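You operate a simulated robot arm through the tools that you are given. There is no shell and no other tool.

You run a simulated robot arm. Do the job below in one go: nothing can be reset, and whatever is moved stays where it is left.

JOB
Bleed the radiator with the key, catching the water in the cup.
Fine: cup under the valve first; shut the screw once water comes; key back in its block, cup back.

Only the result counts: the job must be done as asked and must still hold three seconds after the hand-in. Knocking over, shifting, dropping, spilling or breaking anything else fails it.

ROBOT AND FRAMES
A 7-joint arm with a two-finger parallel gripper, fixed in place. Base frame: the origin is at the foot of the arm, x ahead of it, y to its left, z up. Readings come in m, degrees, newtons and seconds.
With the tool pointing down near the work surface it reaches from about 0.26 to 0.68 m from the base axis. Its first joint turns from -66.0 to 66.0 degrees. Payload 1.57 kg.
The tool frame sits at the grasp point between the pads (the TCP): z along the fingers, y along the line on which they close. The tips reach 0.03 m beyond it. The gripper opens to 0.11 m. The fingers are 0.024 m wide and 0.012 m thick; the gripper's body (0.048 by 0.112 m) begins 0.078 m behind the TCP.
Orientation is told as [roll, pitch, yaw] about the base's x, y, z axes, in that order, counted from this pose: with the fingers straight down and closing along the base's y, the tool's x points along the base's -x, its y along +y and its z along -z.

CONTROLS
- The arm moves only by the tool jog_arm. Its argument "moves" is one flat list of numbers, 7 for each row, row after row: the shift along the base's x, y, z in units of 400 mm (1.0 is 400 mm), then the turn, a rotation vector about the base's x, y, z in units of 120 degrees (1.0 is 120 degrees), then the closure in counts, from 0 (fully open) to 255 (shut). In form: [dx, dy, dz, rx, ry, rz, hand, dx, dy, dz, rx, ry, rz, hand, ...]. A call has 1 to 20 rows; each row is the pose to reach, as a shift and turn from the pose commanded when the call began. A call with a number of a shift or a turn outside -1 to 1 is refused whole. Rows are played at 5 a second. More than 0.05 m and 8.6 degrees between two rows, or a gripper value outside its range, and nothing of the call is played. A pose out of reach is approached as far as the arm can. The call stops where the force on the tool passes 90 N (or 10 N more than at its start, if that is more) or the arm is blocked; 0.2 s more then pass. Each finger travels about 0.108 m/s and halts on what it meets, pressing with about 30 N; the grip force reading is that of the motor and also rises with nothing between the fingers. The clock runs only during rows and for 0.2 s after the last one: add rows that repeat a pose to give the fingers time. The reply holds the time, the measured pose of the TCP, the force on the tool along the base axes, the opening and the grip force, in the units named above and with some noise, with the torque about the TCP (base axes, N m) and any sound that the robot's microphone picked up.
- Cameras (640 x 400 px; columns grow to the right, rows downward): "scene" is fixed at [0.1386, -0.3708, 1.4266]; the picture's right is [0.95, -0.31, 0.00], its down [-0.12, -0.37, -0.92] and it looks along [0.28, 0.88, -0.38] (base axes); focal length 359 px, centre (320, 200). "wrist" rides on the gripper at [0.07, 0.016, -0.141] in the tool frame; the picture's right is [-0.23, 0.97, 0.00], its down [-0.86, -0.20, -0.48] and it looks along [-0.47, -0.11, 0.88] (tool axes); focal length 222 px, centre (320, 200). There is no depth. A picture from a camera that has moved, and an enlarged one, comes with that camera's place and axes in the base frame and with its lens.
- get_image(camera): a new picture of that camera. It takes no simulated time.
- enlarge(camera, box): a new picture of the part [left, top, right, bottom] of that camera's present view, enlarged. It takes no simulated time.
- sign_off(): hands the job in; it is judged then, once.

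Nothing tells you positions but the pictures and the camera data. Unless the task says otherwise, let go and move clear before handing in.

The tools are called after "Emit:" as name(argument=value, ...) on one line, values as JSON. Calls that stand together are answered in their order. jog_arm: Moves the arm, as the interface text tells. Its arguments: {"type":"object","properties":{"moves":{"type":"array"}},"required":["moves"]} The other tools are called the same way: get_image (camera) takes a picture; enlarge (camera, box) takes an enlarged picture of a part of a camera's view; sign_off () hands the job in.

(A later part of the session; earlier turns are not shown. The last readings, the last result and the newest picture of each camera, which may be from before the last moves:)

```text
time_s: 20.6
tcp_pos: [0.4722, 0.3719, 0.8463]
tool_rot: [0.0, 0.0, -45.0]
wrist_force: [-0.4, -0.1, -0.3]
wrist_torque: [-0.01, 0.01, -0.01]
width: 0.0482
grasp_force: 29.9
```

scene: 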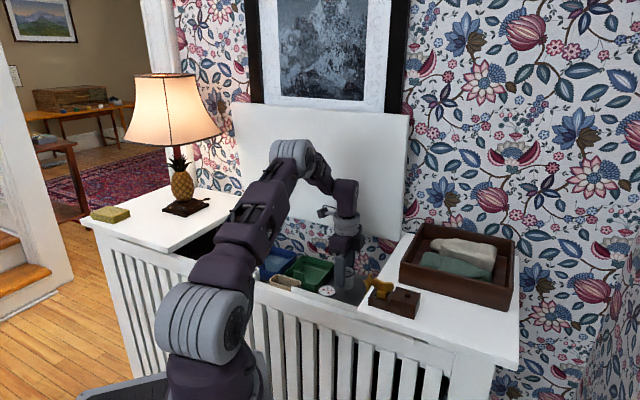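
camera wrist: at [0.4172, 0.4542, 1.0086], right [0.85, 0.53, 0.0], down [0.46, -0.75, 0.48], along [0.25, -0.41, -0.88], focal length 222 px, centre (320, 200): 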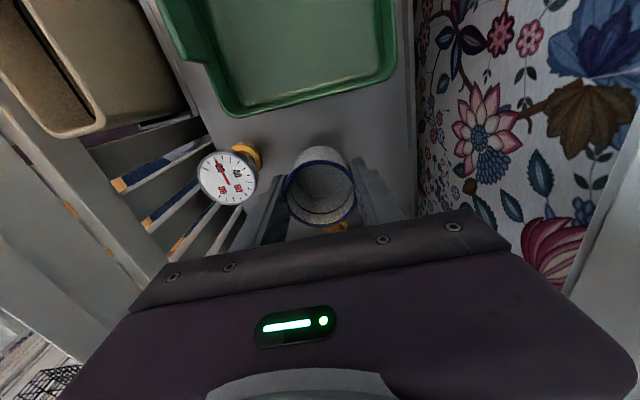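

Emit:
jog_arm(moves=[0.0015, -0.0015, 0, 0, 0, 0, 160, 0.003, -0.003, 0, 0, 0, 0, 160, 0.003, -0.003, 0, 0, 0, 0, 160])

Emit:
enlarge(camera="wrist", box=[240, 140, 400, 240])

Emit:
enlarge(camera="scene", box=[345, 255, 409, 295])

```text
time_s: 21.4
tcp_pos: [0.4747, 0.3724, 0.8464]
tool_rot: [0.0, 0.0, -45.1]
wrist_force: [-0.2, -0.1, -0.8]
wrist_torque: [-0.02, 0.04, -0.01]
width: 0.0484
grasp_force: 30.2
```

```text
4.00 times, centred on (320, 190) of wrist
camera zoom: at [0.4377, 0.4328, 0.986], right [0.85, 0.53, 0.0], down [0.46, -0.75, 0.48], along [0.25, -0.41, -0.88], focal length 888 px, centre (320, 240)
```

zoom: 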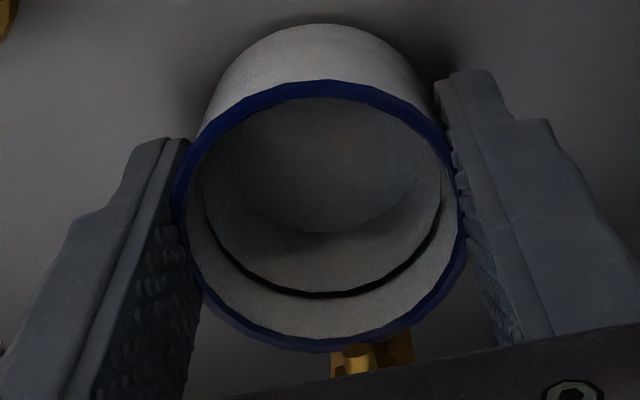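

```text
10.00 times, centred on (377, 275) of scene
camera zoom: at [0.1386, -0.3708, 1.4266], right [0.95, -0.31, 0.0], down [-0.12, -0.37, -0.92], along [0.28, 0.88, -0.38], focal length 3590 px, centre (-250, -550)
```

zoom: 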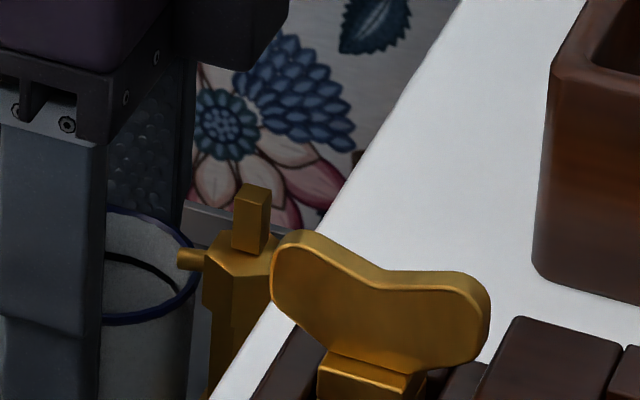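

The spout tip is now a couple of millimetres inside the rim; I nudge 2 mm further so it rests lightly at the valve foot, then lower the cup to the shelf.

Emit:
jog_arm(moves=[0.002, -0.002, 0, 0, 0, 0, 160, 0.004, -0.004, 0, 0, 0, 0, 160, 0.004, -0.004, -0.005, 0, 0, 0, 160, 0.004, -0.004, -0.0085, 0, 0, 0, 160, 0.004, -0.004, -0.0085, 0, 0, 0, 160])

Emit:
enlarge(camera="scene", box=[345, 255, 409, 295])

```text
time_s: 22.6
tcp_pos: [0.4766, 0.3714, 0.8426]
tool_rot: [0.0, 0.0, -45.0]
wrist_force: [-0.2, 0.3, -0.8]
wrist_torque: [0.03, 0.01, -0.03]
width: 0.0484
grasp_force: 30.1
```

```text
10.00 times, centred on (377, 275) of scene
camera zoom: at [0.1386, -0.3708, 1.4266], right [0.95, -0.31, 0.0], down [-0.12, -0.37, -0.92], along [0.28, 0.88, -0.38], focal length 3590 px, centre (-250, -550)
```

zoom: 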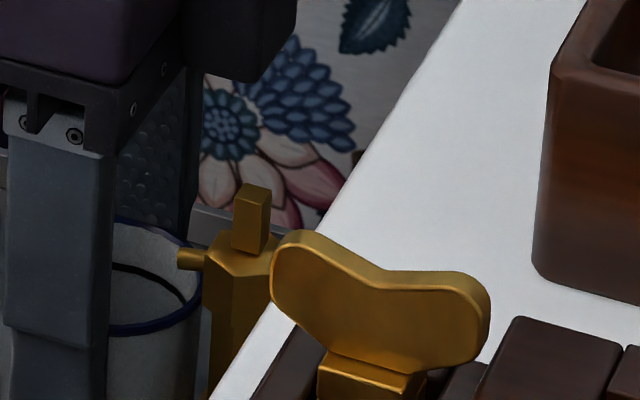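

Emit:
jog_arm(moves=[0.0018, -0.0018, 0, 0, 0, 0, 160, 0.0018, -0.0018, -0.0025, 0, 0, 0, 160, 0.0018, -0.0018, -0.0025, 0, 0, 0, 160])

```text
time_s: 23.4
tcp_pos: [0.4763, 0.3702, 0.8424]
tool_rot: [0.0, 0.1, -45.0]
wrist_force: [-10.9, 2.1, 14.8]
wrist_torque: [0.12, 0.15, -0.07]
width: 0.0486
grasp_force: 30.0
```

The cup now rests on the shelf and against the valve foot. I open the fingers to 8 cm and rise straight up.

Emit:
jog_arm(moves=[0, 0, 0.001, 0, 0, 0, 130, 0, 0, 0.001, 0, 0, 0, 90, 0, 0, 0.001, 0, 0, 0, 70, 0, 0, 0.001, 0, 0, 0, 70])

Emit:
enlarge(camera="scene", box=[345, 255, 409, 295])

Emit:
enlarge(camera="wrist", box=[240, 140, 400, 240])

```text
time_s: 24.4
tcp_pos: [0.4762, 0.3704, 0.8427]
tool_rot: [-0.1, 0.0, -45.0]
wrist_force: [0.1, -0.4, -0.1]
wrist_torque: [-0.01, 0.01, 0.01]
width: 0.0798
grasp_force: 0.0
```

```text
10.00 times, centred on (377, 275) of scene
camera zoom: at [0.1386, -0.3708, 1.4266], right [0.95, -0.31, 0.0], down [-0.12, -0.37, -0.92], along [0.28, 0.88, -0.38], focal length 3590 px, centre (-250, -550)
```

zoom: 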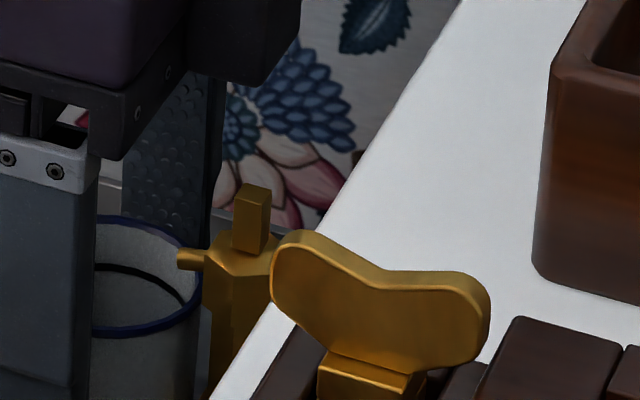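

```text
4.00 times, centred on (320, 190) of wrist
camera zoom: at [0.4401, 0.4307, 0.9823], right [0.85, 0.53, 0.0], down [0.46, -0.75, 0.48], along [0.25, -0.41, -0.88], focal length 888 px, centre (320, 240)
```

zoom: 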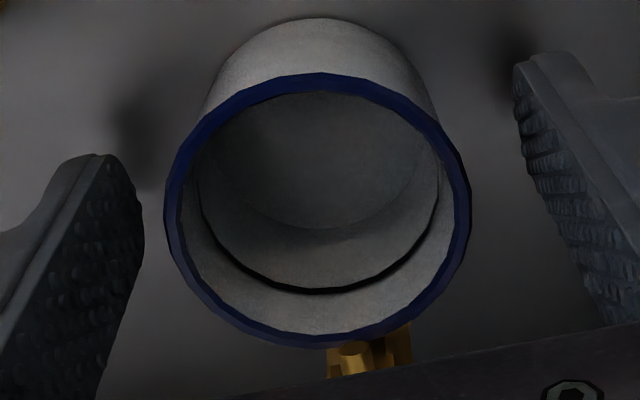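

The cup stands free under the spout. I rise and look straight down on spout and cup to verify.

Emit:
jog_arm(moves=[0, 0, 0.06, 0, 0, 0, 70, 0, 0, 0.16, 0, 0, 0, 70, 0, 0, 0.26, 0, 0, 0, 70, 0, 0, 0.36, 0, 0, 0, 70, 0, 0, 0.46, 0, 0, 0, 70, 0, 0, 0.56, 0, 0, 0, 70, 0.06, -0.06, 0.6, 0, 0, 0, 70, 0.128, -0.18, 0.6, 0, 0, 0, 70, 0.128, -0.18, 0.6, 0, 0, 0, 70])

Emit:
enlarge(camera="wrist", box=[280, 30, 360, 130])

Emit:
get_image(camera="wrist")

Emit:
enlarge(camera="scene", box=[345, 255, 409, 295])

```text
refused: row 8 steps farther than a row can; nothing moved
```

```text
4.00 times, centred on (320, 80) of wrist
camera zoom: at [0.4401, 0.4307, 0.9823], right [0.85, 0.53, 0.0], down [0.46, -0.75, 0.48], along [0.25, -0.41, -0.88], focal length 888 px, centre (320, 680)
```

zoom: 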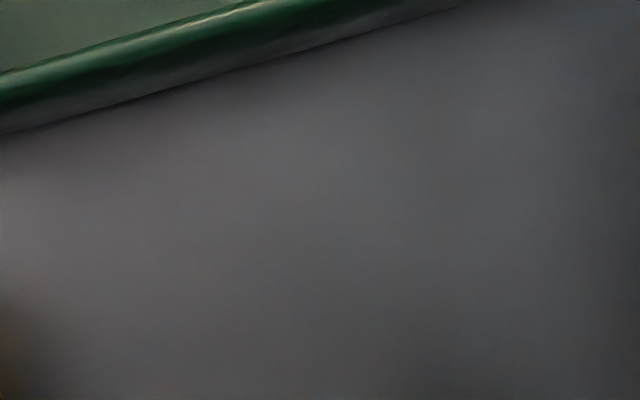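

```text
taken
camera wrist: at [0.4401, 0.4307, 0.9823], right [0.85, 0.53, 0.0], down [0.46, -0.75, 0.48], along [0.25, -0.41, -0.88], focal length 222 px, centre (320, 200)
```

wrist: 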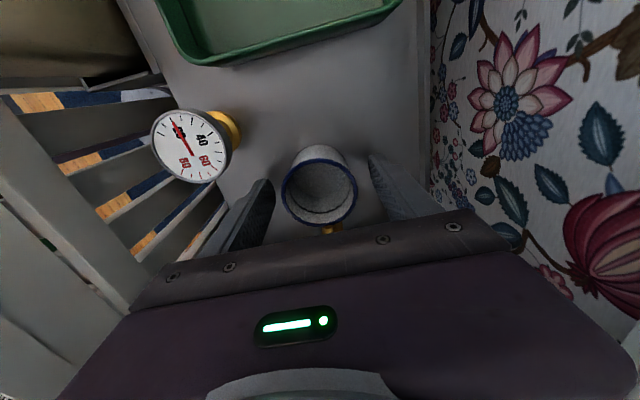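

```text
10.00 times, centred on (377, 275) of scene
camera zoom: at [0.1386, -0.3708, 1.4266], right [0.95, -0.31, 0.0], down [-0.12, -0.37, -0.92], along [0.28, 0.88, -0.38], focal length 3590 px, centre (-250, -550)
```

zoom: 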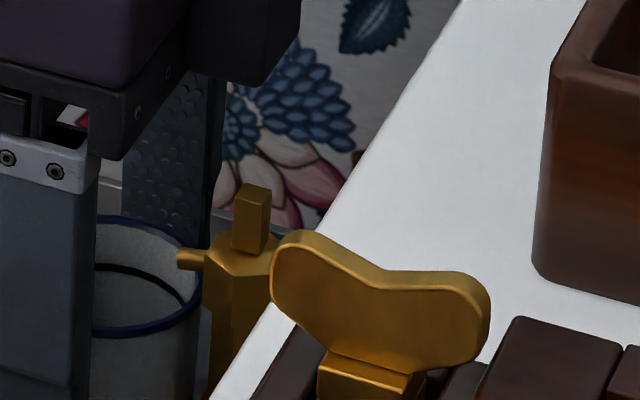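

One row was too long a step, so nothing moved. I redo the same retreat with smaller steps.

Emit:
jog_arm(moves=[0, 0, 0.06, 0, 0, 0, 70, 0, 0, 0.16, 0, 0, 0, 70, 0, 0, 0.26, 0, 0, 0, 70, 0, 0, 0.36, 0, 0, 0, 70, 0, 0, 0.46, 0, 0, 0, 70, 0, 0, 0.56, 0, 0, 0, 70, 0.06, -0.06, 0.6, 0, 0, 0, 70, 0.1, -0.12, 0.6, 0, 0, 0, 70, 0.128, -0.18, 0.6, 0, 0, 0, 70, 0.128, -0.18, 0.6, 0, 0, 0, 70])

Emit:
enlarge(camera="wrist", box=[280, 30, 360, 130])

Emit:
get_image(camera="wrist")

Emit:
enlarge(camera="scene", box=[345, 255, 409, 295])

```text
time_s: 26.6
tcp_pos: [0.5301, 0.2975, 1.0811]
tool_rot: [0.0, 0.0, -45.0]
wrist_force: [0.1, 0.2, -0.3]
wrist_torque: [-0.01, 0.02, 0.02]
width: 0.0795
grasp_force: 0.0
```

```text
4.00 times, centred on (320, 80) of wrist
camera zoom: at [0.4927, 0.3586, 1.2227], right [0.85, 0.53, 0.0], down [0.46, -0.75, 0.48], along [0.25, -0.41, -0.88], focal length 888 px, centre (320, 680)
```

zoom: 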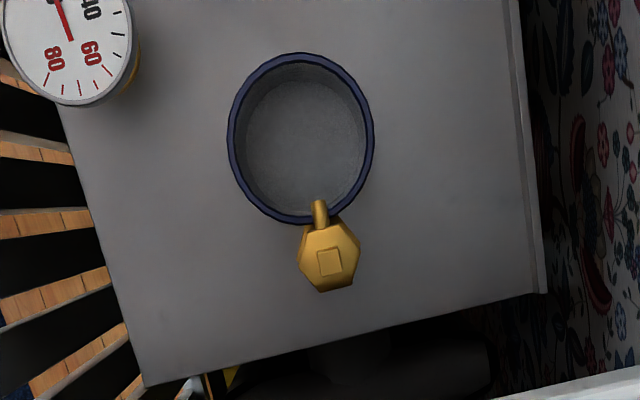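

```text
taken
camera wrist: at [0.4927, 0.3586, 1.2227], right [0.85, 0.53, 0.0], down [0.46, -0.75, 0.48], along [0.25, -0.41, -0.88], focal length 222 px, centre (320, 200)
```

wrist: 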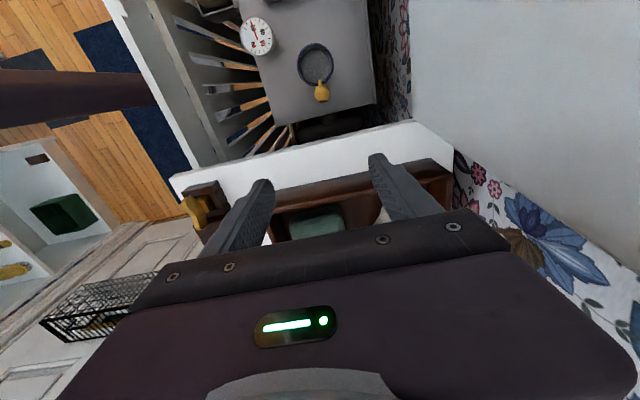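

```text
10.00 times, centred on (377, 275) of scene
camera zoom: at [0.1386, -0.3708, 1.4266], right [0.95, -0.31, 0.0], down [-0.12, -0.37, -0.92], along [0.28, 0.88, -0.38], focal length 3590 px, centre (-250, -550)
```

zoom: 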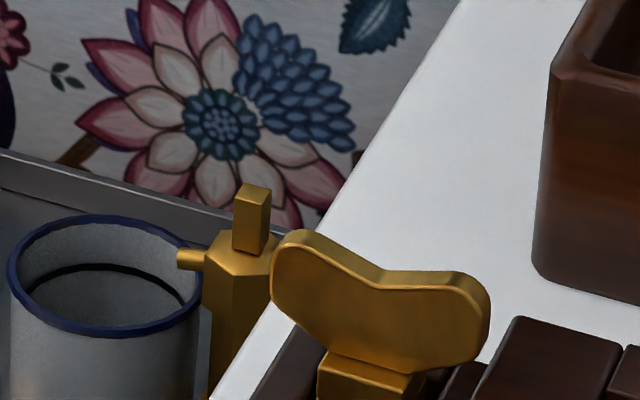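

Seen from straight above, the spout tip is clearly inside the cup's rim. Now I go above the key in its block.

Emit:
jog_arm(moves=[-0.02, -0.04, 0.047, 0, 0, 0, 70, -0.07, -0.12, 0.047, 0, 0, 0, 80, -0.12, -0.2, 0.047, 0, 0, 0, 100, -0.17, -0.28, 0.047, 0, 0, 0, 120, -0.224, -0.359, 0.047, 0, 0, 0, 140, -0.224, -0.359, 0.047, 0, 0, 0, 150, -0.224, -0.359, 0.047, 0, 0, 0, 150])

Emit:
get_image(camera="wrist")

Emit:
enlarge(camera="wrist", box=[280, 120, 360, 220])

Emit:
enlarge(camera="scene", box=[340, 235, 440, 325])

```text
time_s: 28.2
tcp_pos: [0.438, 0.1551, 1.1014]
tool_rot: [0.0, 0.0, -45.0]
wrist_force: [0.6, 0.3, 0.4]
wrist_torque: [-0.01, 0.03, 0.01]
width: 0.0449
grasp_force: 0.2
```

```text
taken
camera wrist: at [0.4007, 0.2153, 1.2423], right [0.85, 0.53, 0.0], down [0.46, -0.75, 0.48], along [0.25, -0.41, -0.88], focal length 222 px, centre (320, 200)
```

wrist: 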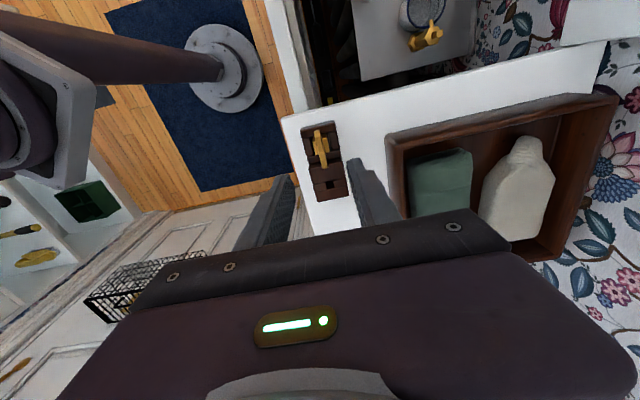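

```text
4.00 times, centred on (320, 170) of wrist
camera zoom: at [0.4007, 0.2153, 1.2423], right [0.85, 0.53, 0.0], down [0.46, -0.75, 0.48], along [0.25, -0.41, -0.88], focal length 888 px, centre (320, 320)
```

zoom: 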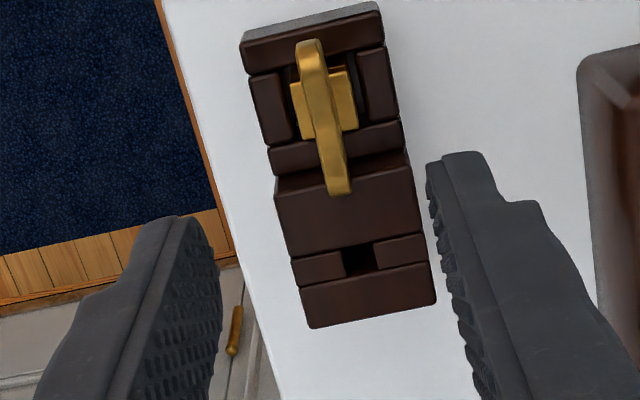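

```text
4.44 times, centred on (390, 280) of scene
camera zoom: at [0.1386, -0.3708, 1.4266], right [0.95, -0.31, 0.0], down [-0.12, -0.37, -0.92], along [0.28, 0.88, -0.38], focal length 1595 px, centre (9, -156)
```

zoom: 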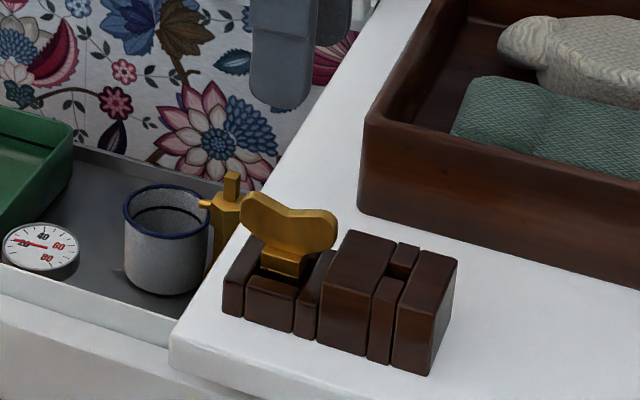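

The key handle is ~5 mm nearer the camera side than the TCP and turned about −46.5°. I correct position and yaw, and descend partway.

Emit:
jog_arm(moves=[-0.0053, 0.0108, 0, 0, 0, -0.0108, 150, -0.0053, 0.0108, -0.08, 0, 0, -0.0108, 150, -0.0053, 0.0108, -0.16, 0, 0, -0.0108, 150, -0.0053, 0.0108, -0.18, 0, 0, -0.0108, 150, -0.0053, 0.0108, -0.18, 0, 0, -0.0108, 150])

Emit:
enlarge(camera="wrist", box=[270, 140, 370, 230])

Emit:
enlarge(camera="scene", box=[350, 250, 430, 310])

```text
time_s: 29.4
tcp_pos: [0.4361, 0.1599, 1.0272]
tool_rot: [0.0, 0.0, -46.4]
wrist_force: [-0.2, 0.8, -0.1]
wrist_torque: [-0.01, 0.0, 0.01]
width: 0.0452
grasp_force: 0.1
```

```text
4.44 times, centred on (320, 185) of wrist
camera zoom: at [0.4003, 0.2209, 1.1681], right [0.86, 0.51, 0.0], down [0.45, -0.76, 0.48], along [0.24, -0.41, -0.88], focal length 987 px, centre (320, 267)
```

zoom: 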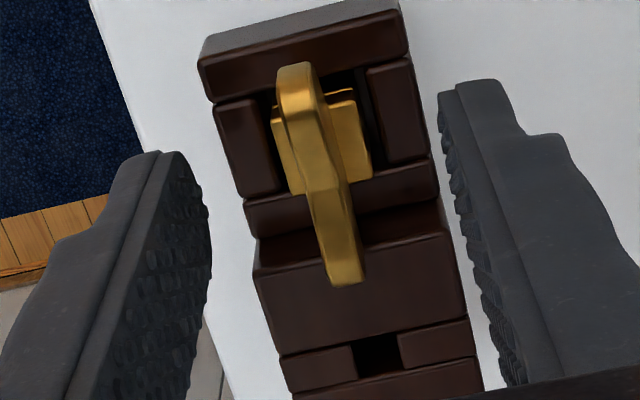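

```text
6.67 times, centred on (390, 280) of scene
camera zoom: at [0.1386, -0.3708, 1.4266], right [0.95, -0.31, 0.0], down [-0.12, -0.37, -0.92], along [0.28, 0.88, -0.38], focal length 2393 px, centre (-147, -333)
```

zoom: 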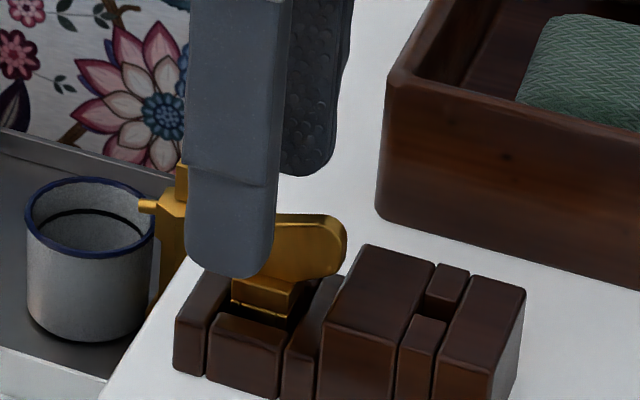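

Handle is centred between the fingers. I lower another 18 mm so the tips stay just above the low block walls.

Emit:
jog_arm(moves=[0, 0, -0.02, 0, 0, 0, 150, 0, 0, -0.035, 0, 0, 0, 150, 0, 0, -0.045, 0, 0, 0, 150, 0, 0, -0.045, 0, 0, 0, 150])

Emit:
enlarge(camera="scene", box=[350, 250, 430, 310])

Emit:
enlarge(camera="wrist", box=[270, 140, 370, 230])

```text
time_s: 30.4
tcp_pos: [0.4357, 0.1575, 1.0106]
tool_rot: [0.0, 0.0, -46.2]
wrist_force: [-0.6, 0.4, -0.3]
wrist_torque: [0.0, -0.02, -0.04]
width: 0.0454
grasp_force: 0.0
```

```text
6.67 times, centred on (390, 280) of scene
camera zoom: at [0.1386, -0.3708, 1.4266], right [0.95, -0.31, 0.0], down [-0.12, -0.37, -0.92], along [0.28, 0.88, -0.38], focal length 2393 px, centre (-147, -333)
```

zoom: 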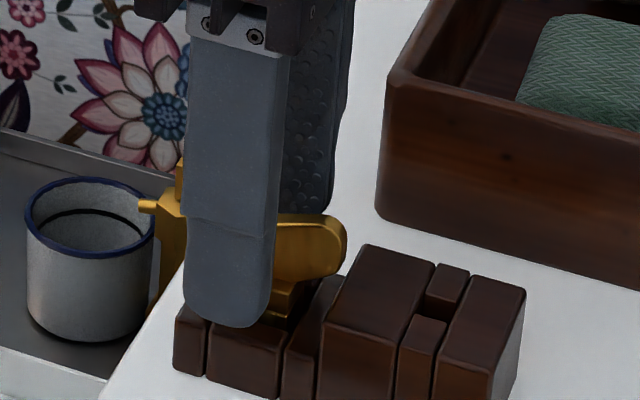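

```text
4.44 times, centred on (320, 185) of wrist
camera zoom: at [0.4005, 0.2201, 1.1514], right [0.86, 0.51, 0.0], down [0.45, -0.76, 0.48], along [0.24, -0.41, -0.88], focal length 987 px, centre (320, 267)
```

zoom: 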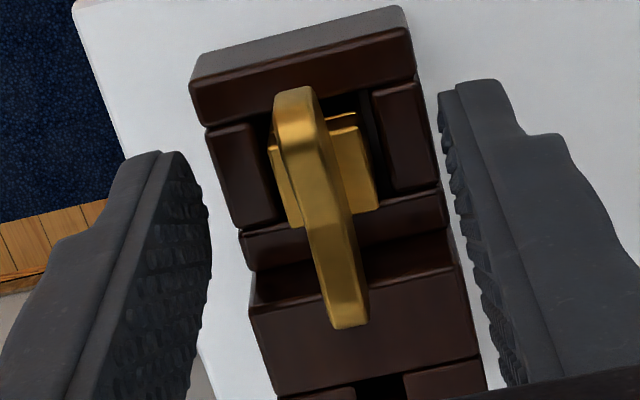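

The tips would slightly overlap the collar below the handle plate, so I raise 5 mm and then close on the plate.

Emit:
jog_arm(moves=[0, 0, 0.0125, 0, 0, 0, 150, 0, 0, 0.0125, 0, 0, 0, 180, 0, 0, 0.0125, 0, 0, 0, 215, 0, 0, 0.0125, 0, 0, 0, 250, 0, 0, 0.0125, 0, 0, 0, 250, 0, 0, 0.0125, 0, 0, 0, 250])

Emit:
enlarge(camera="scene", box=[350, 250, 430, 310])

Emit:
enlarge(camera="wrist", box=[270, 140, 370, 230])

```text
time_s: 31.8
tcp_pos: [0.4362, 0.1576, 1.0154]
tool_rot: [0.0, -0.1, -46.4]
wrist_force: [-0.7, 1.5, 0.4]
wrist_torque: [0.1, 0.03, -0.04]
width: 0.006
grasp_force: 25.9
```

```text
6.67 times, centred on (390, 280) of scene
camera zoom: at [0.1386, -0.3708, 1.4266], right [0.95, -0.31, 0.0], down [-0.12, -0.37, -0.92], along [0.28, 0.88, -0.38], focal length 2393 px, centre (-147, -333)
```

zoom: 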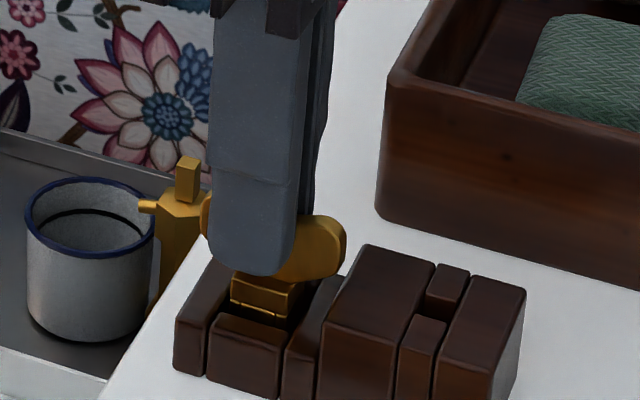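

```text
4.44 times, centred on (320, 185) of wrist
camera zoom: at [0.4002, 0.2199, 1.1566], right [0.86, 0.51, 0.0], down [0.45, -0.76, 0.48], along [0.24, -0.41, -0.88], focal length 987 px, centre (320, 267)
```

zoom: 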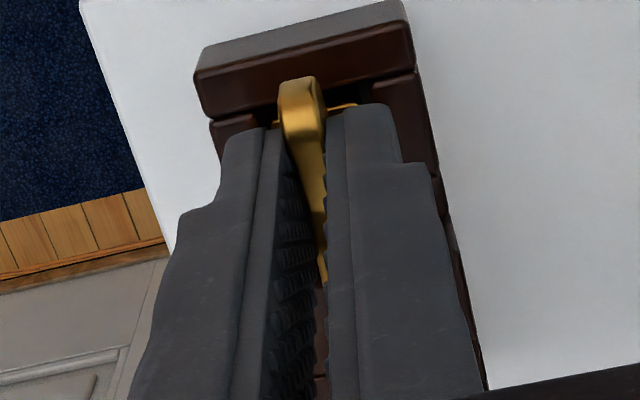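

The key plate is gripped (6 mm thick, ~26 N). I lift it straight up slowly.

Emit:
jog_arm(moves=[0, 0, 0.0, 0, 0, 0, 255, 0, 0, 0.02, 0, 0, 0, 255, 0, 0, 0.05, 0, 0, 0, 255, 0, 0, 0.08, 0, 0, 0, 255, 0, 0, 0.13, 0, 0, 0, 255, 0, 0, 0.18, 0, 0, 0, 255, 0, 0, 0.18, 0, 0, 0, 255])

Emit:
enlarge(camera="scene", box=[350, 210, 430, 310])

Emit:
get_image(camera="wrist")

```text
time_s: 33.4
tcp_pos: [0.4345, 0.1582, 1.0876]
tool_rot: [0.0, 0.0, -46.3]
wrist_force: [0.9, 0.2, 0.3]
wrist_torque: [-0.01, 0.0, 0.0]
width: 0.0061
grasp_force: 25.8
```

```text
4.00 times, centred on (390, 260) of scene
camera zoom: at [0.1386, -0.3708, 1.4266], right [0.95, -0.31, 0.0], down [-0.12, -0.37, -0.92], along [0.28, 0.88, -0.38], focal length 1436 px, centre (40, -40)
```

zoom: 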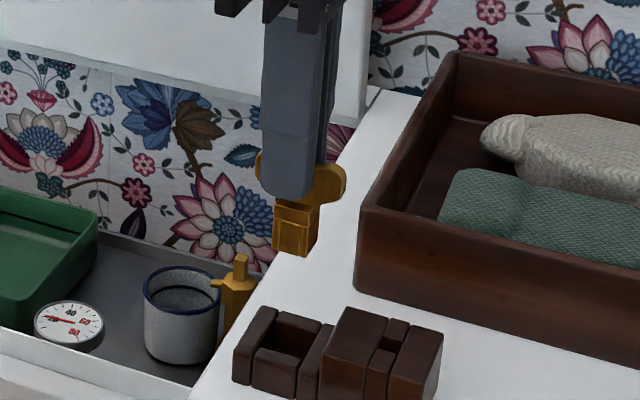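

```text
taken
camera wrist: at [0.3997, 0.2204, 1.2278], right [0.86, 0.51, 0.0], down [0.45, -0.76, 0.48], along [0.24, -0.41, -0.88], focal length 222 px, centre (320, 200)
```

wrist: 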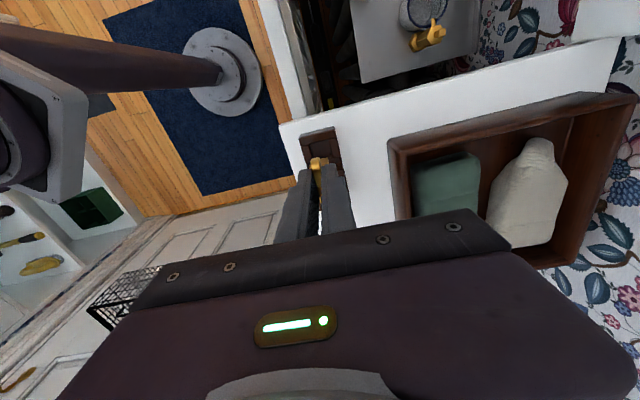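

Emit:
enlarge(camera="scene", box=[370, 240, 410, 280])

Emit:
enlarge(camera="wrist", box=[280, 130, 360, 230])

Emit:
enlarge(camera="scene", box=[390, 270, 460, 320])

```text
10.00 times, centred on (390, 260) of scene
camera zoom: at [0.1386, -0.3708, 1.4266], right [0.95, -0.31, 0.0], down [-0.12, -0.37, -0.92], along [0.28, 0.88, -0.38], focal length 3590 px, centre (-380, -400)
```

zoom: 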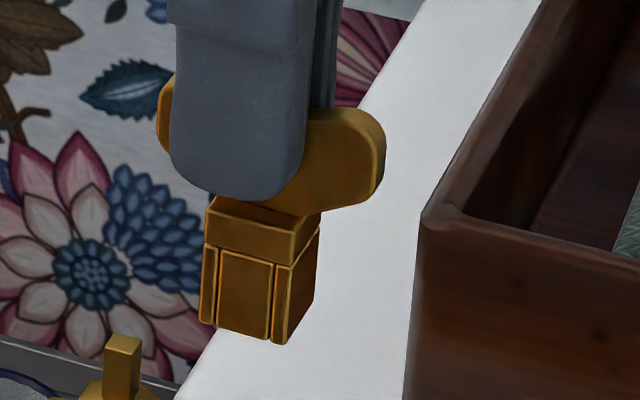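

```text
4.00 times, centred on (320, 180) of wrist
camera zoom: at [0.3997, 0.2204, 1.2278], right [0.86, 0.51, 0.0], down [0.45, -0.76, 0.48], along [0.24, -0.41, -0.88], focal length 888 px, centre (320, 280)
```

zoom: 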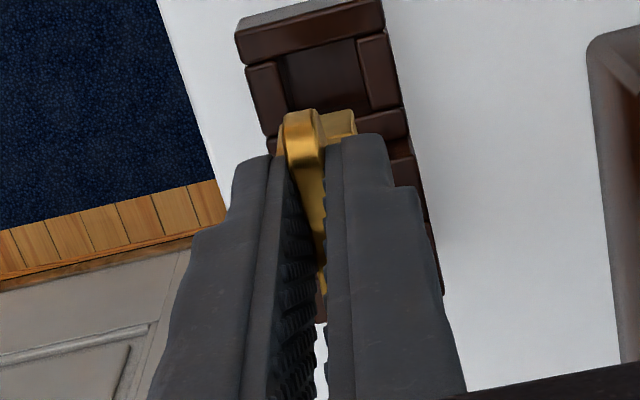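

```text
8.00 times, centred on (425, 295) of scene
camera zoom: at [0.1386, -0.3708, 1.4266], right [0.95, -0.31, 0.0], down [-0.12, -0.37, -0.92], along [0.28, 0.88, -0.38], focal length 2872 px, centre (-520, -560)
```

zoom: 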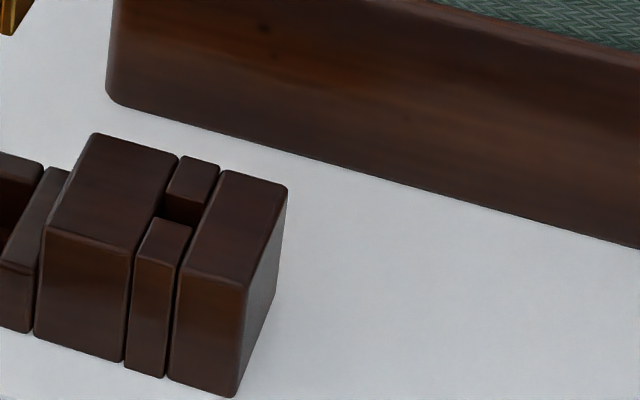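

The key has a square socket about 26 mm tall under the plate, its bottom roughly 61 mm below the TCP. I carry it over the valve and stop with the socket above the spindle.

Emit:
jog_arm(moves=[0.02, 0.05, 0, 0, 0, 0, 255, 0.055, 0.145, 0, 0, 0, 0, 255, 0.09, 0.24, 0, 0, 0, 0, 255, 0.125, 0.33, 0, 0, 0, 0, 255, 0.155, 0.41, 0, 0, 0, 0, 255, 0.1733, 0.459, 0, 0, 0, 0, 255, 0.1733, 0.459, -0.08, 0, 0, 0, 255, 0.1733, 0.459, -0.16, 0, 0, 0, 255, 0.1733, 0.459, -0.24, 0, 0, 0, 255, 0.1733, 0.459, -0.29, 0, 0, 0, 255, 0.1733, 0.459, -0.29, 0, 0, 0, 255])

Emit:
enlarge(camera="wrist", box=[280, 130, 360, 210])

Emit:
enlarge(camera="scene", box=[355, 240, 419, 290])

Emit:
get_image(camera="scene")

```text
time_s: 35.8
tcp_pos: [0.5067, 0.3424, 0.9732]
tool_rot: [0.0, 0.0, -46.3]
wrist_force: [-0.3, -0.4, -0.4]
wrist_torque: [0.02, 0.01, -0.01]
width: 0.0059
grasp_force: 25.2
```

```text
5.00 times, centred on (320, 170) of wrist
camera zoom: at [0.4713, 0.4041, 1.1122], right [0.86, 0.51, 0.0], down [0.45, -0.76, 0.48], along [0.24, -0.41, -0.88], focal length 1111 px, centre (320, 350)
```

zoom: 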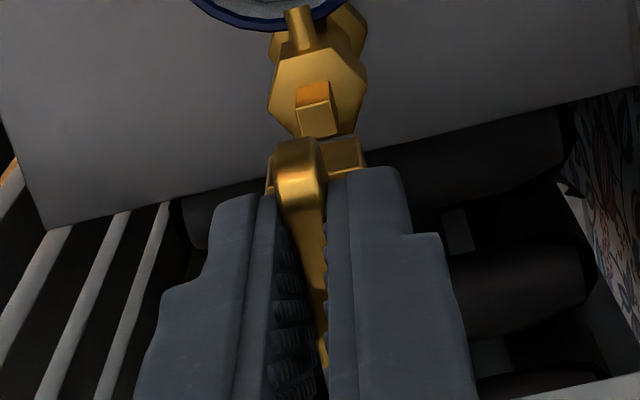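

```text
8.00 times, centred on (387, 265) of scene
camera zoom: at [0.1386, -0.3708, 1.4266], right [0.95, -0.31, 0.0], down [-0.12, -0.37, -0.92], along [0.28, 0.88, -0.38], focal length 2872 px, centre (-216, -320)
```

zoom: 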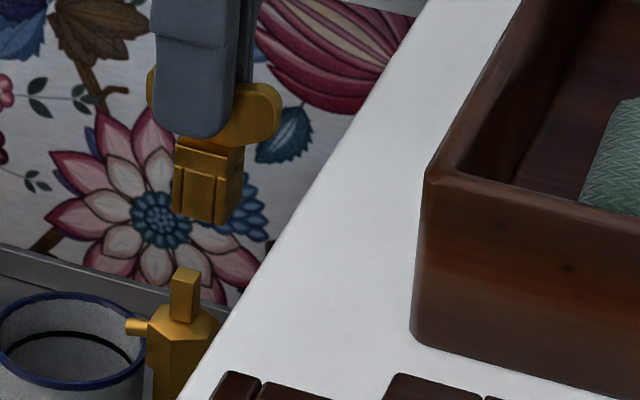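

```text
taken
```

scene: 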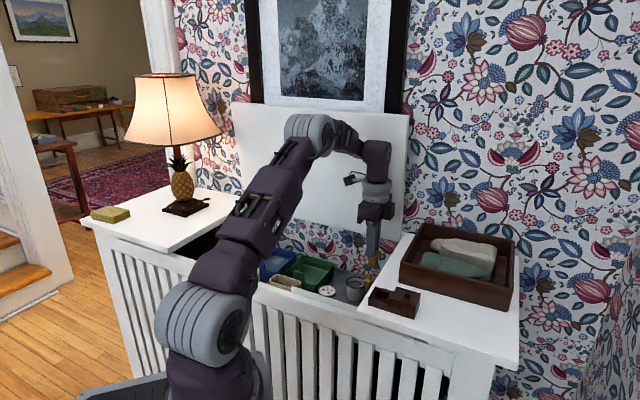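

Both views agree the socket is ~6 mm too far toward the counter side relative to the spindle, with no sideways offset. I correct this and lower to about 1 cm above the spindle for another check.

Emit:
jog_arm(moves=[-0.0107, 0.0112, 0, 0, 0, 0, 255, -0.0107, 0.0112, -0.02, 0, 0, 0, 255, -0.0107, 0.0112, -0.035, 0, 0, 0, 255, -0.0107, 0.0112, -0.035, 0, 0, 0, 255])

Emit:
enlarge(camera="wrist", box=[290, 130, 350, 190])

Emit:
enlarge(camera="scene", box=[360, 250, 408, 290])

```text
time_s: 36.8
tcp_pos: [0.5016, 0.3464, 0.9583]
tool_rot: [0.1, 0.0, -46.2]
wrist_force: [0.7, -0.4, -0.2]
wrist_torque: [-0.01, 0.0, -0.01]
width: 0.006
grasp_force: 26.3
```

```text
6.67 times, centred on (320, 160) of wrist
camera zoom: at [0.4667, 0.408, 1.0985], right [0.86, 0.51, 0.0], down [0.45, -0.76, 0.48], along [0.24, -0.41, -0.88], focal length 1481 px, centre (320, 467)
```

zoom: 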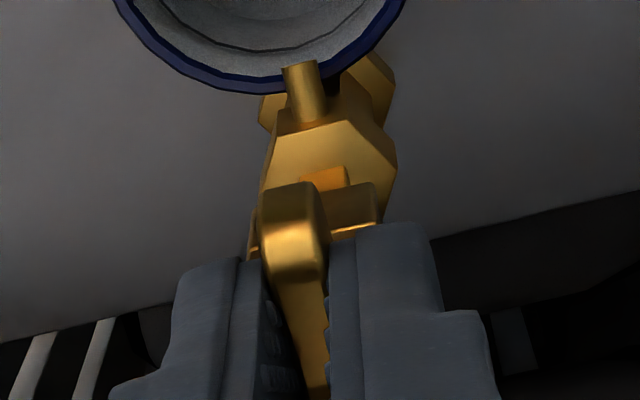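

```text
10.00 times, centred on (384, 270) of scene
camera zoom: at [0.1386, -0.3708, 1.4266], right [0.95, -0.31, 0.0], down [-0.12, -0.37, -0.92], along [0.28, 0.88, -0.38], focal length 3590 px, centre (-320, -500)
```

zoom: 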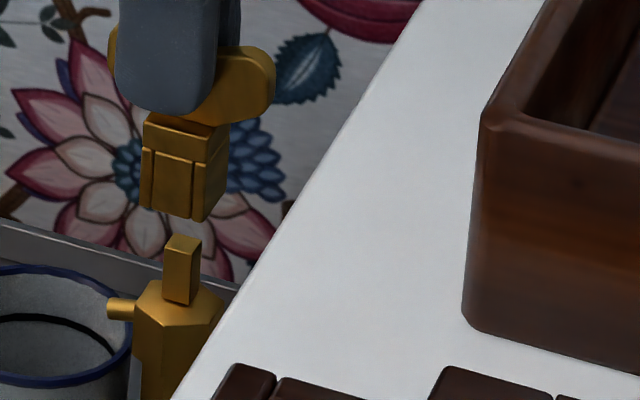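

Socket and spindle line up in both views. I lower in small steps and watch the force.

Emit:
jog_arm(moves=[0, 0, -0.005, 0, 0, 0, 255, 0, 0, -0.01, 0, 0, 0, 255, 0, 0, -0.015, 0, 0, 0, 255, 0, 0, -0.02, 0, 0, 0, 255, 0, 0, -0.02, 0, 0, 0, 255])

Emit:
enlarge(camera="scene", box=[360, 250, 408, 290])

Emit:
enlarge(camera="wrist", box=[290, 130, 350, 190])

```text
time_s: 38.0
tcp_pos: [0.5012, 0.3469, 0.9495]
tool_rot: [0.0, 0.1, -46.2]
wrist_force: [-0.9, -0.4, 0.2]
wrist_torque: [-0.01, 0.0, 0.0]
width: 0.0059
grasp_force: 25.9
```

```text
10.00 times, centred on (384, 270) of scene
camera zoom: at [0.1386, -0.3708, 1.4266], right [0.95, -0.31, 0.0], down [-0.12, -0.37, -0.92], along [0.28, 0.88, -0.38], focal length 3590 px, centre (-320, -500)
```

zoom: 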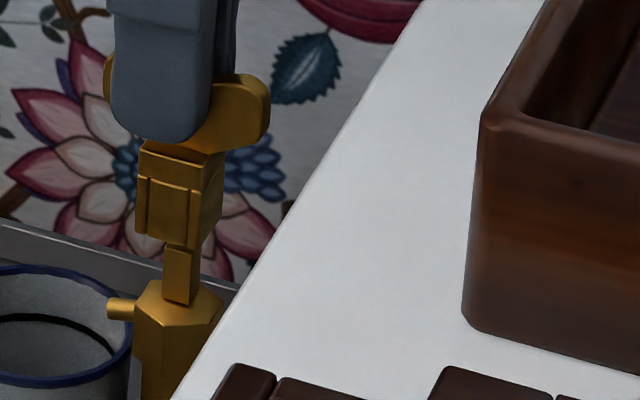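

```text
6.67 times, centred on (320, 160) of wrist
camera zoom: at [0.466, 0.4083, 1.0902], right [0.86, 0.51, 0.0], down [0.45, -0.76, 0.48], along [0.24, -0.41, -0.88], focal length 1481 px, centre (320, 467)
```

zoom: 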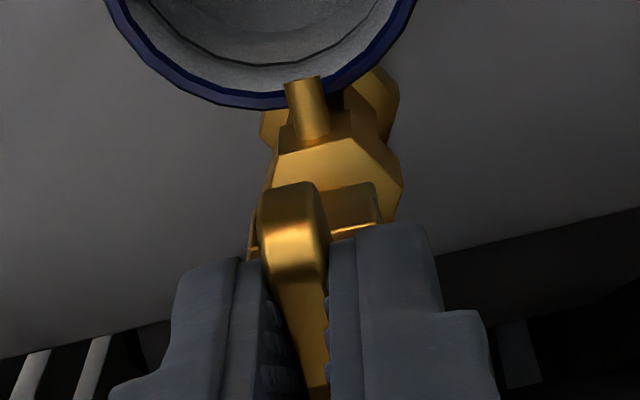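

Emit:
jog_arm(moves=[0.0014, -0.0014, 0, 0, 0, 0, 255, 0.0014, -0.0014, -0.005, 0, 0, 0, 255, 0.0014, -0.0014, -0.01, 0, 0, 0, 255, 0.0014, -0.0014, -0.01, 0, 0, 0, 255])

Emit:
enlarge(camera="scene", box=[364, 255, 404, 285])

```text
time_s: 39.0
tcp_pos: [0.5019, 0.3466, 0.9467]
tool_rot: [0.1, 0.0, -46.3]
wrist_force: [0.4, -1.2, -0.4]
wrist_torque: [-0.01, 0.01, 0.01]
width: 0.0063
grasp_force: 25.9
```

```text
13.33 times, centred on (384, 270) of scene
camera zoom: at [0.1386, -0.3708, 1.4266], right [0.95, -0.31, 0.0], down [-0.12, -0.37, -0.92], along [0.28, 0.88, -0.38], focal length 4786 px, centre (-533, -733)
```

zoom: 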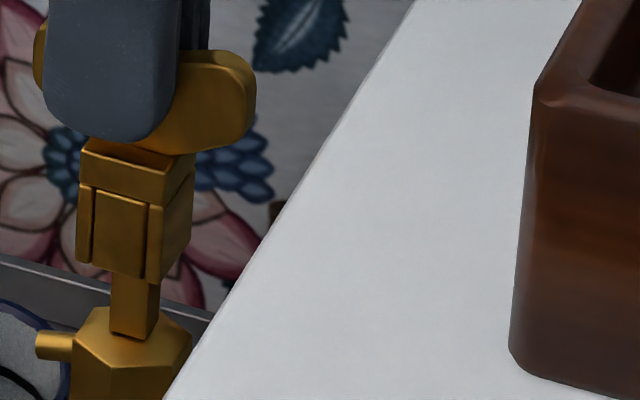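

Emit:
jog_arm(moves=[0, 0, -0.005, 0, 0, 0, 255, 0, 0, -0.01, 0, 0, 0, 255, 0, 0, -0.01, 0, 0, 0, 255])

Emit:
enlarge(camera="scene", box=[364, 255, 404, 285])

```text
time_s: 39.8
tcp_pos: [0.5025, 0.3457, 0.9415]
tool_rot: [0.0, 0.0, -46.3]
wrist_force: [-0.7, -0.1, -1.8]
wrist_torque: [-0.01, 0.01, 0.0]
width: 0.0059
grasp_force: 25.8
```

```text
13.33 times, centred on (384, 270) of scene
camera zoom: at [0.1386, -0.3708, 1.4266], right [0.95, -0.31, 0.0], down [-0.12, -0.37, -0.92], along [0.28, 0.88, -0.38], focal length 4786 px, centre (-533, -733)
```

zoom: 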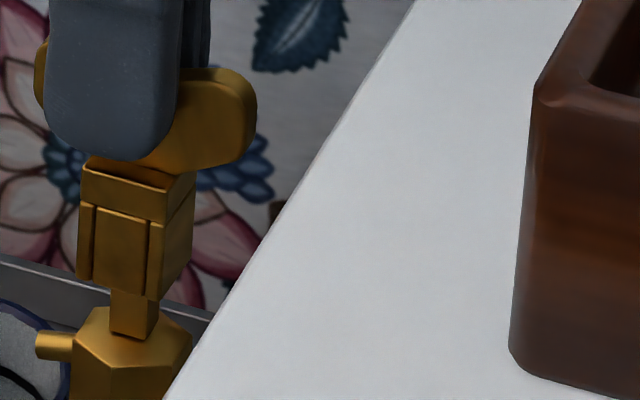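

The socket slides over the spindle with no force. I continue down in small steps until it seats.

Emit:
jog_arm(moves=[0, 0, -0.005, 0, 0, 0, 255, 0, 0, -0.01, 0, 0, 0, 255, 0, 0, -0.015, 0, 0, 0, 255, 0, 0, -0.015, 0, 0, 0, 255])

Emit:
enlarge(camera="scene", box=[364, 255, 404, 285])

```text
time_s: 40.8
tcp_pos: [0.5012, 0.3464, 0.9351]
tool_rot: [0.0, 0.0, -46.2]
wrist_force: [0.3, 0.5, -0.1]
wrist_torque: [0.0, 0.02, 0.02]
width: 0.0061
grasp_force: 25.9
```

```text
13.33 times, centred on (384, 270) of scene
camera zoom: at [0.1386, -0.3708, 1.4266], right [0.95, -0.31, 0.0], down [-0.12, -0.37, -0.92], along [0.28, 0.88, -0.38], focal length 4786 px, centre (-533, -733)
```

zoom: 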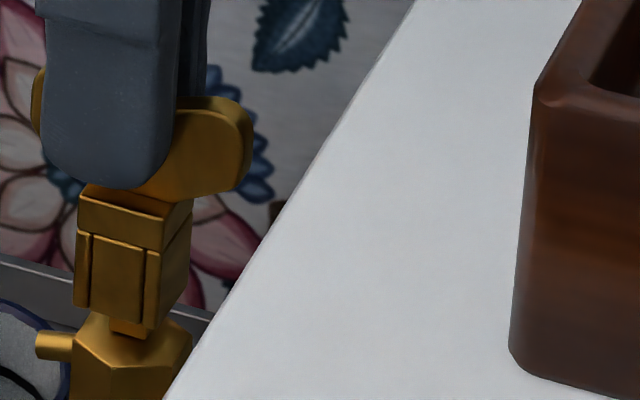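

Emit:
jog_arm(moves=[0, 0, -0.004, 0, 0, 0, 255, 0, 0, -0.008, 0, 0, 0, 255, 0, 0, -0.008, 0, 0, 0, 255])

Emit:
enlarge(camera="scene", box=[364, 255, 404, 285])

```text
time_s: 41.6
tcp_pos: [0.5025, 0.3465, 0.9332]
tool_rot: [0.0, 0.0, -46.3]
wrist_force: [-0.3, -0.4, -0.2]
wrist_torque: [-0.01, 0.0, 0.02]
width: 0.0062
grasp_force: 25.6
```

```text
13.33 times, centred on (384, 270) of scene
camera zoom: at [0.1386, -0.3708, 1.4266], right [0.95, -0.31, 0.0], down [-0.12, -0.37, -0.92], along [0.28, 0.88, -0.38], focal length 4786 px, centre (-533, -733)
```

zoom: 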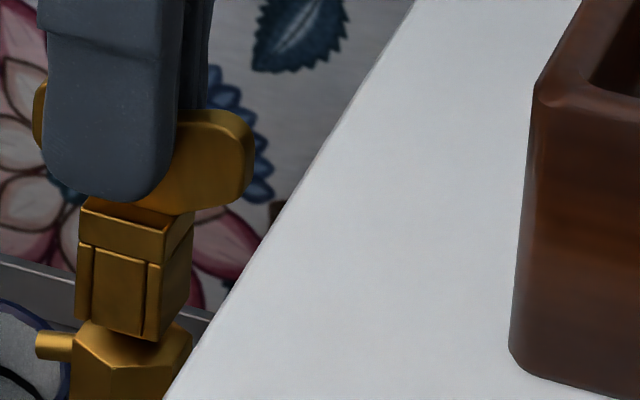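

Emit:
jog_arm(moves=[0, 0, -0.003, 0, 0, 0, 255, 0, 0, -0.006, 0, 0, 0, 255, 0, 0, -0.006, 0, 0, 0, 255])

```text
time_s: 42.4
tcp_pos: [0.5015, 0.3466, 0.9305]
tool_rot: [-0.1, 0.0, -46.3]
wrist_force: [0.0, -1.5, 0.0]
wrist_torque: [0.0, 0.01, -0.04]
width: 0.0062
grasp_force: 26.1
```

Emit:
jog_arm(moves=[0, 0, -0.003, 0, 0, 0, 255, 0, 0, -0.005, 0, 0, 0, 255, 0, 0, -0.005, 0, 0, 0, 255])

Emit:
enlarge(camera="scene", box=[364, 255, 404, 285])

Emit:
enlarge(camera="wrist", box=[290, 130, 350, 190])

```text
time_s: 43.2
tcp_pos: [0.5022, 0.3455, 0.9289]
tool_rot: [0.1, 0.1, -46.3]
wrist_force: [0.9, 0.5, -0.1]
wrist_torque: [-0.02, -0.02, 0.0]
width: 0.0057
grasp_force: 26.2
```

```text
13.33 times, centred on (384, 270) of scene
camera zoom: at [0.1386, -0.3708, 1.4266], right [0.95, -0.31, 0.0], down [-0.12, -0.37, -0.92], along [0.28, 0.88, -0.38], focal length 4786 px, centre (-533, -733)
```

zoom: 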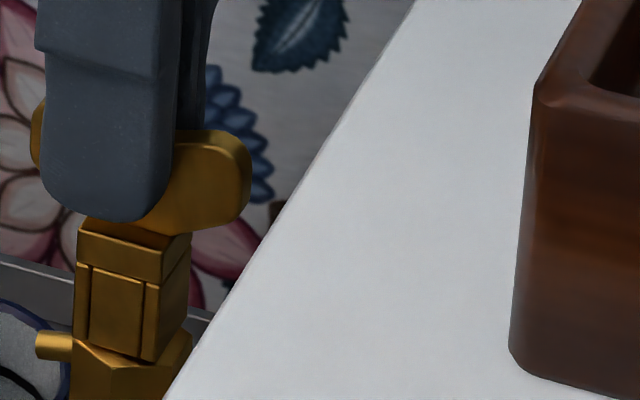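

```text
6.67 times, centred on (320, 160) of wrist
camera zoom: at [0.4667, 0.4075, 1.0685], right [0.86, 0.51, 0.0], down [0.45, -0.76, 0.48], along [0.24, -0.41, -0.88], focal length 1481 px, centre (320, 467)
```

zoom: 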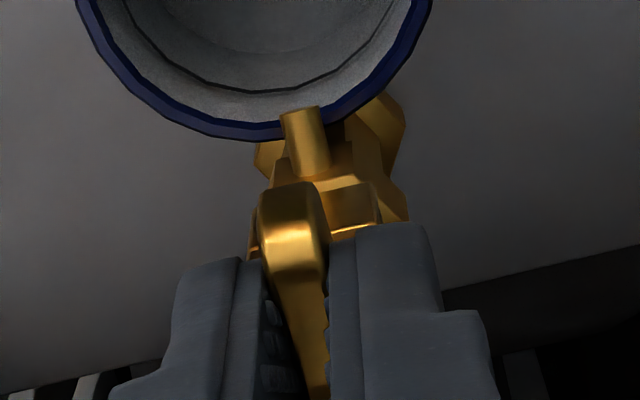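

The key is seated on the spindle. I turn it slowly counter-clockwise (seen from above) and listen and watch the torque.

Emit:
jog_arm(moves=[-0.0002, -0.0003, 0, 0, 0, 0.03, 255, -0.0005, -0.0008, 0, 0, 0, 0.07, 255, -0.0008, -0.0013, 0, 0, 0, 0.11, 255, -0.001, -0.0018, 0, 0, 0, 0.15, 255, -0.001, -0.0018, 0, 0, 0, 0.15, 255])

Emit:
enlarge(camera="wrist", box=[280, 100, 360, 200])

Emit:
enlarge(camera="scene", box=[344, 245, 408, 295])

```text
time_s: 44.4
tcp_pos: [0.5012, 0.3449, 0.9294]
tool_rot: [0.1, 0.0, -28.2]
wrist_force: [0.5, -1.1, -0.2]
wrist_torque: [-0.08, -0.03, -0.02]
width: 0.0059
grasp_force: 26.2
```

```text
4.00 times, centred on (320, 150) of wrist
camera zoom: at [0.4492, 0.3929, 1.0686], right [0.66, 0.75, 0.0], down [0.66, -0.58, 0.48], along [0.36, -0.32, -0.88], focal length 888 px, centre (320, 400)
```

zoom: 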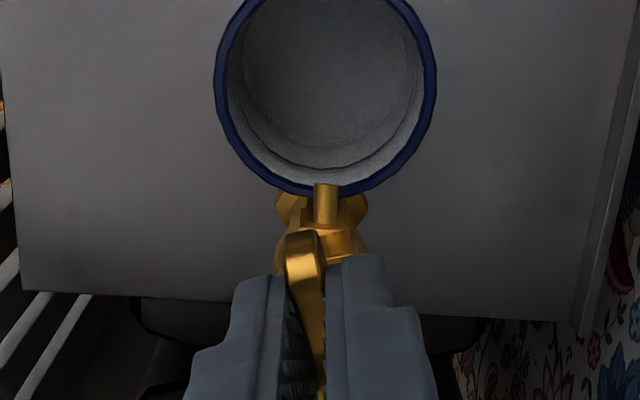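

```text
8.00 times, centred on (376, 270) of scene
camera zoom: at [0.1386, -0.3709, 1.4266], right [0.95, -0.31, 0.0], down [-0.12, -0.37, -0.92], along [0.28, 0.88, -0.38], focal length 2872 px, centre (-128, -360)
```

zoom: 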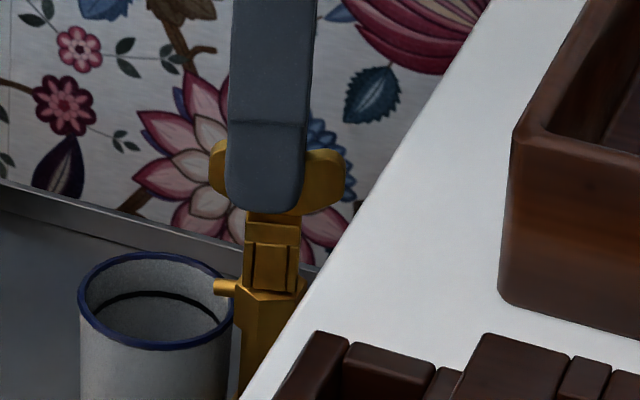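

Turned 18° with hardly any torque and no sound yet. I continue counter-clockwise.

Emit:
jog_arm(moves=[-0.0001, -0.0005, 0, 0, 0, 0.04, 255, -0.0002, -0.001, 0, 0, 0, 0.08, 255, -0.0003, -0.0016, 0, 0, 0, 0.12, 255, -0.0003, -0.002, 0, 0, 0, 0.15, 255, -0.0003, -0.002, 0, 0, 0, 0.15, 255])

Emit:
enlarge(camera="wrist", box=[270, 80, 370, 200])

Emit:
enlarge(camera="scene", box=[344, 245, 408, 295])

```text
time_s: 45.6
tcp_pos: [0.5017, 0.343, 0.9271]
tool_rot: [0.1, 0.1, -10.2]
wrist_force: [-0.1, -6.0, -0.7]
wrist_torque: [-0.27, -0.04, -0.01]
width: 0.0059
grasp_force: 26.1
```

```text
3.33 times, centred on (320, 140) of wrist
camera zoom: at [0.4372, 0.3726, 1.0681], right [0.4, 0.92, 0.0], down [0.81, -0.35, 0.48], along [0.44, -0.19, -0.88], focal length 740 px, centre (320, 400)
```

zoom: 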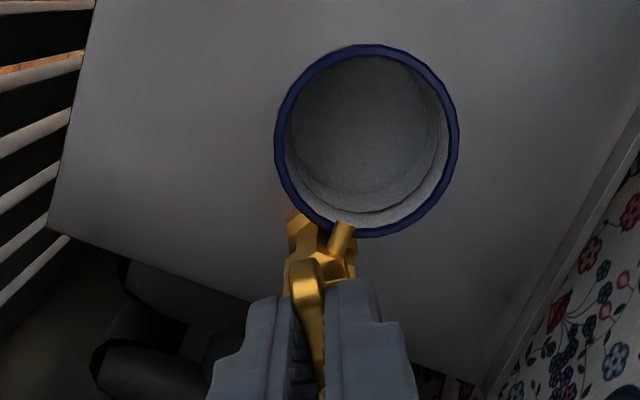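

```text
8.00 times, centred on (376, 270) of scene
camera zoom: at [0.1386, -0.371, 1.4265], right [0.95, -0.31, 0.0], down [-0.12, -0.37, -0.92], along [0.28, 0.88, -0.38], focal length 2872 px, centre (-128, -360)
```

zoom: 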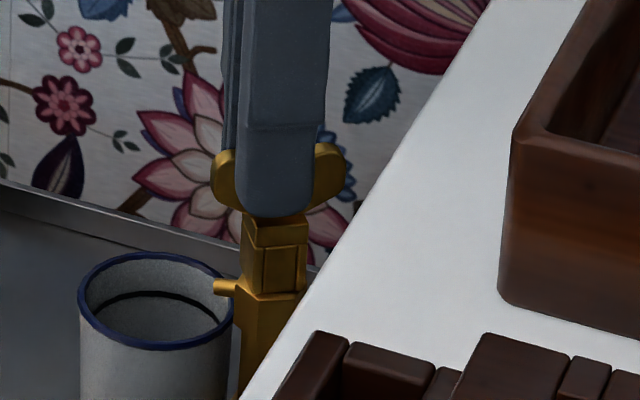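

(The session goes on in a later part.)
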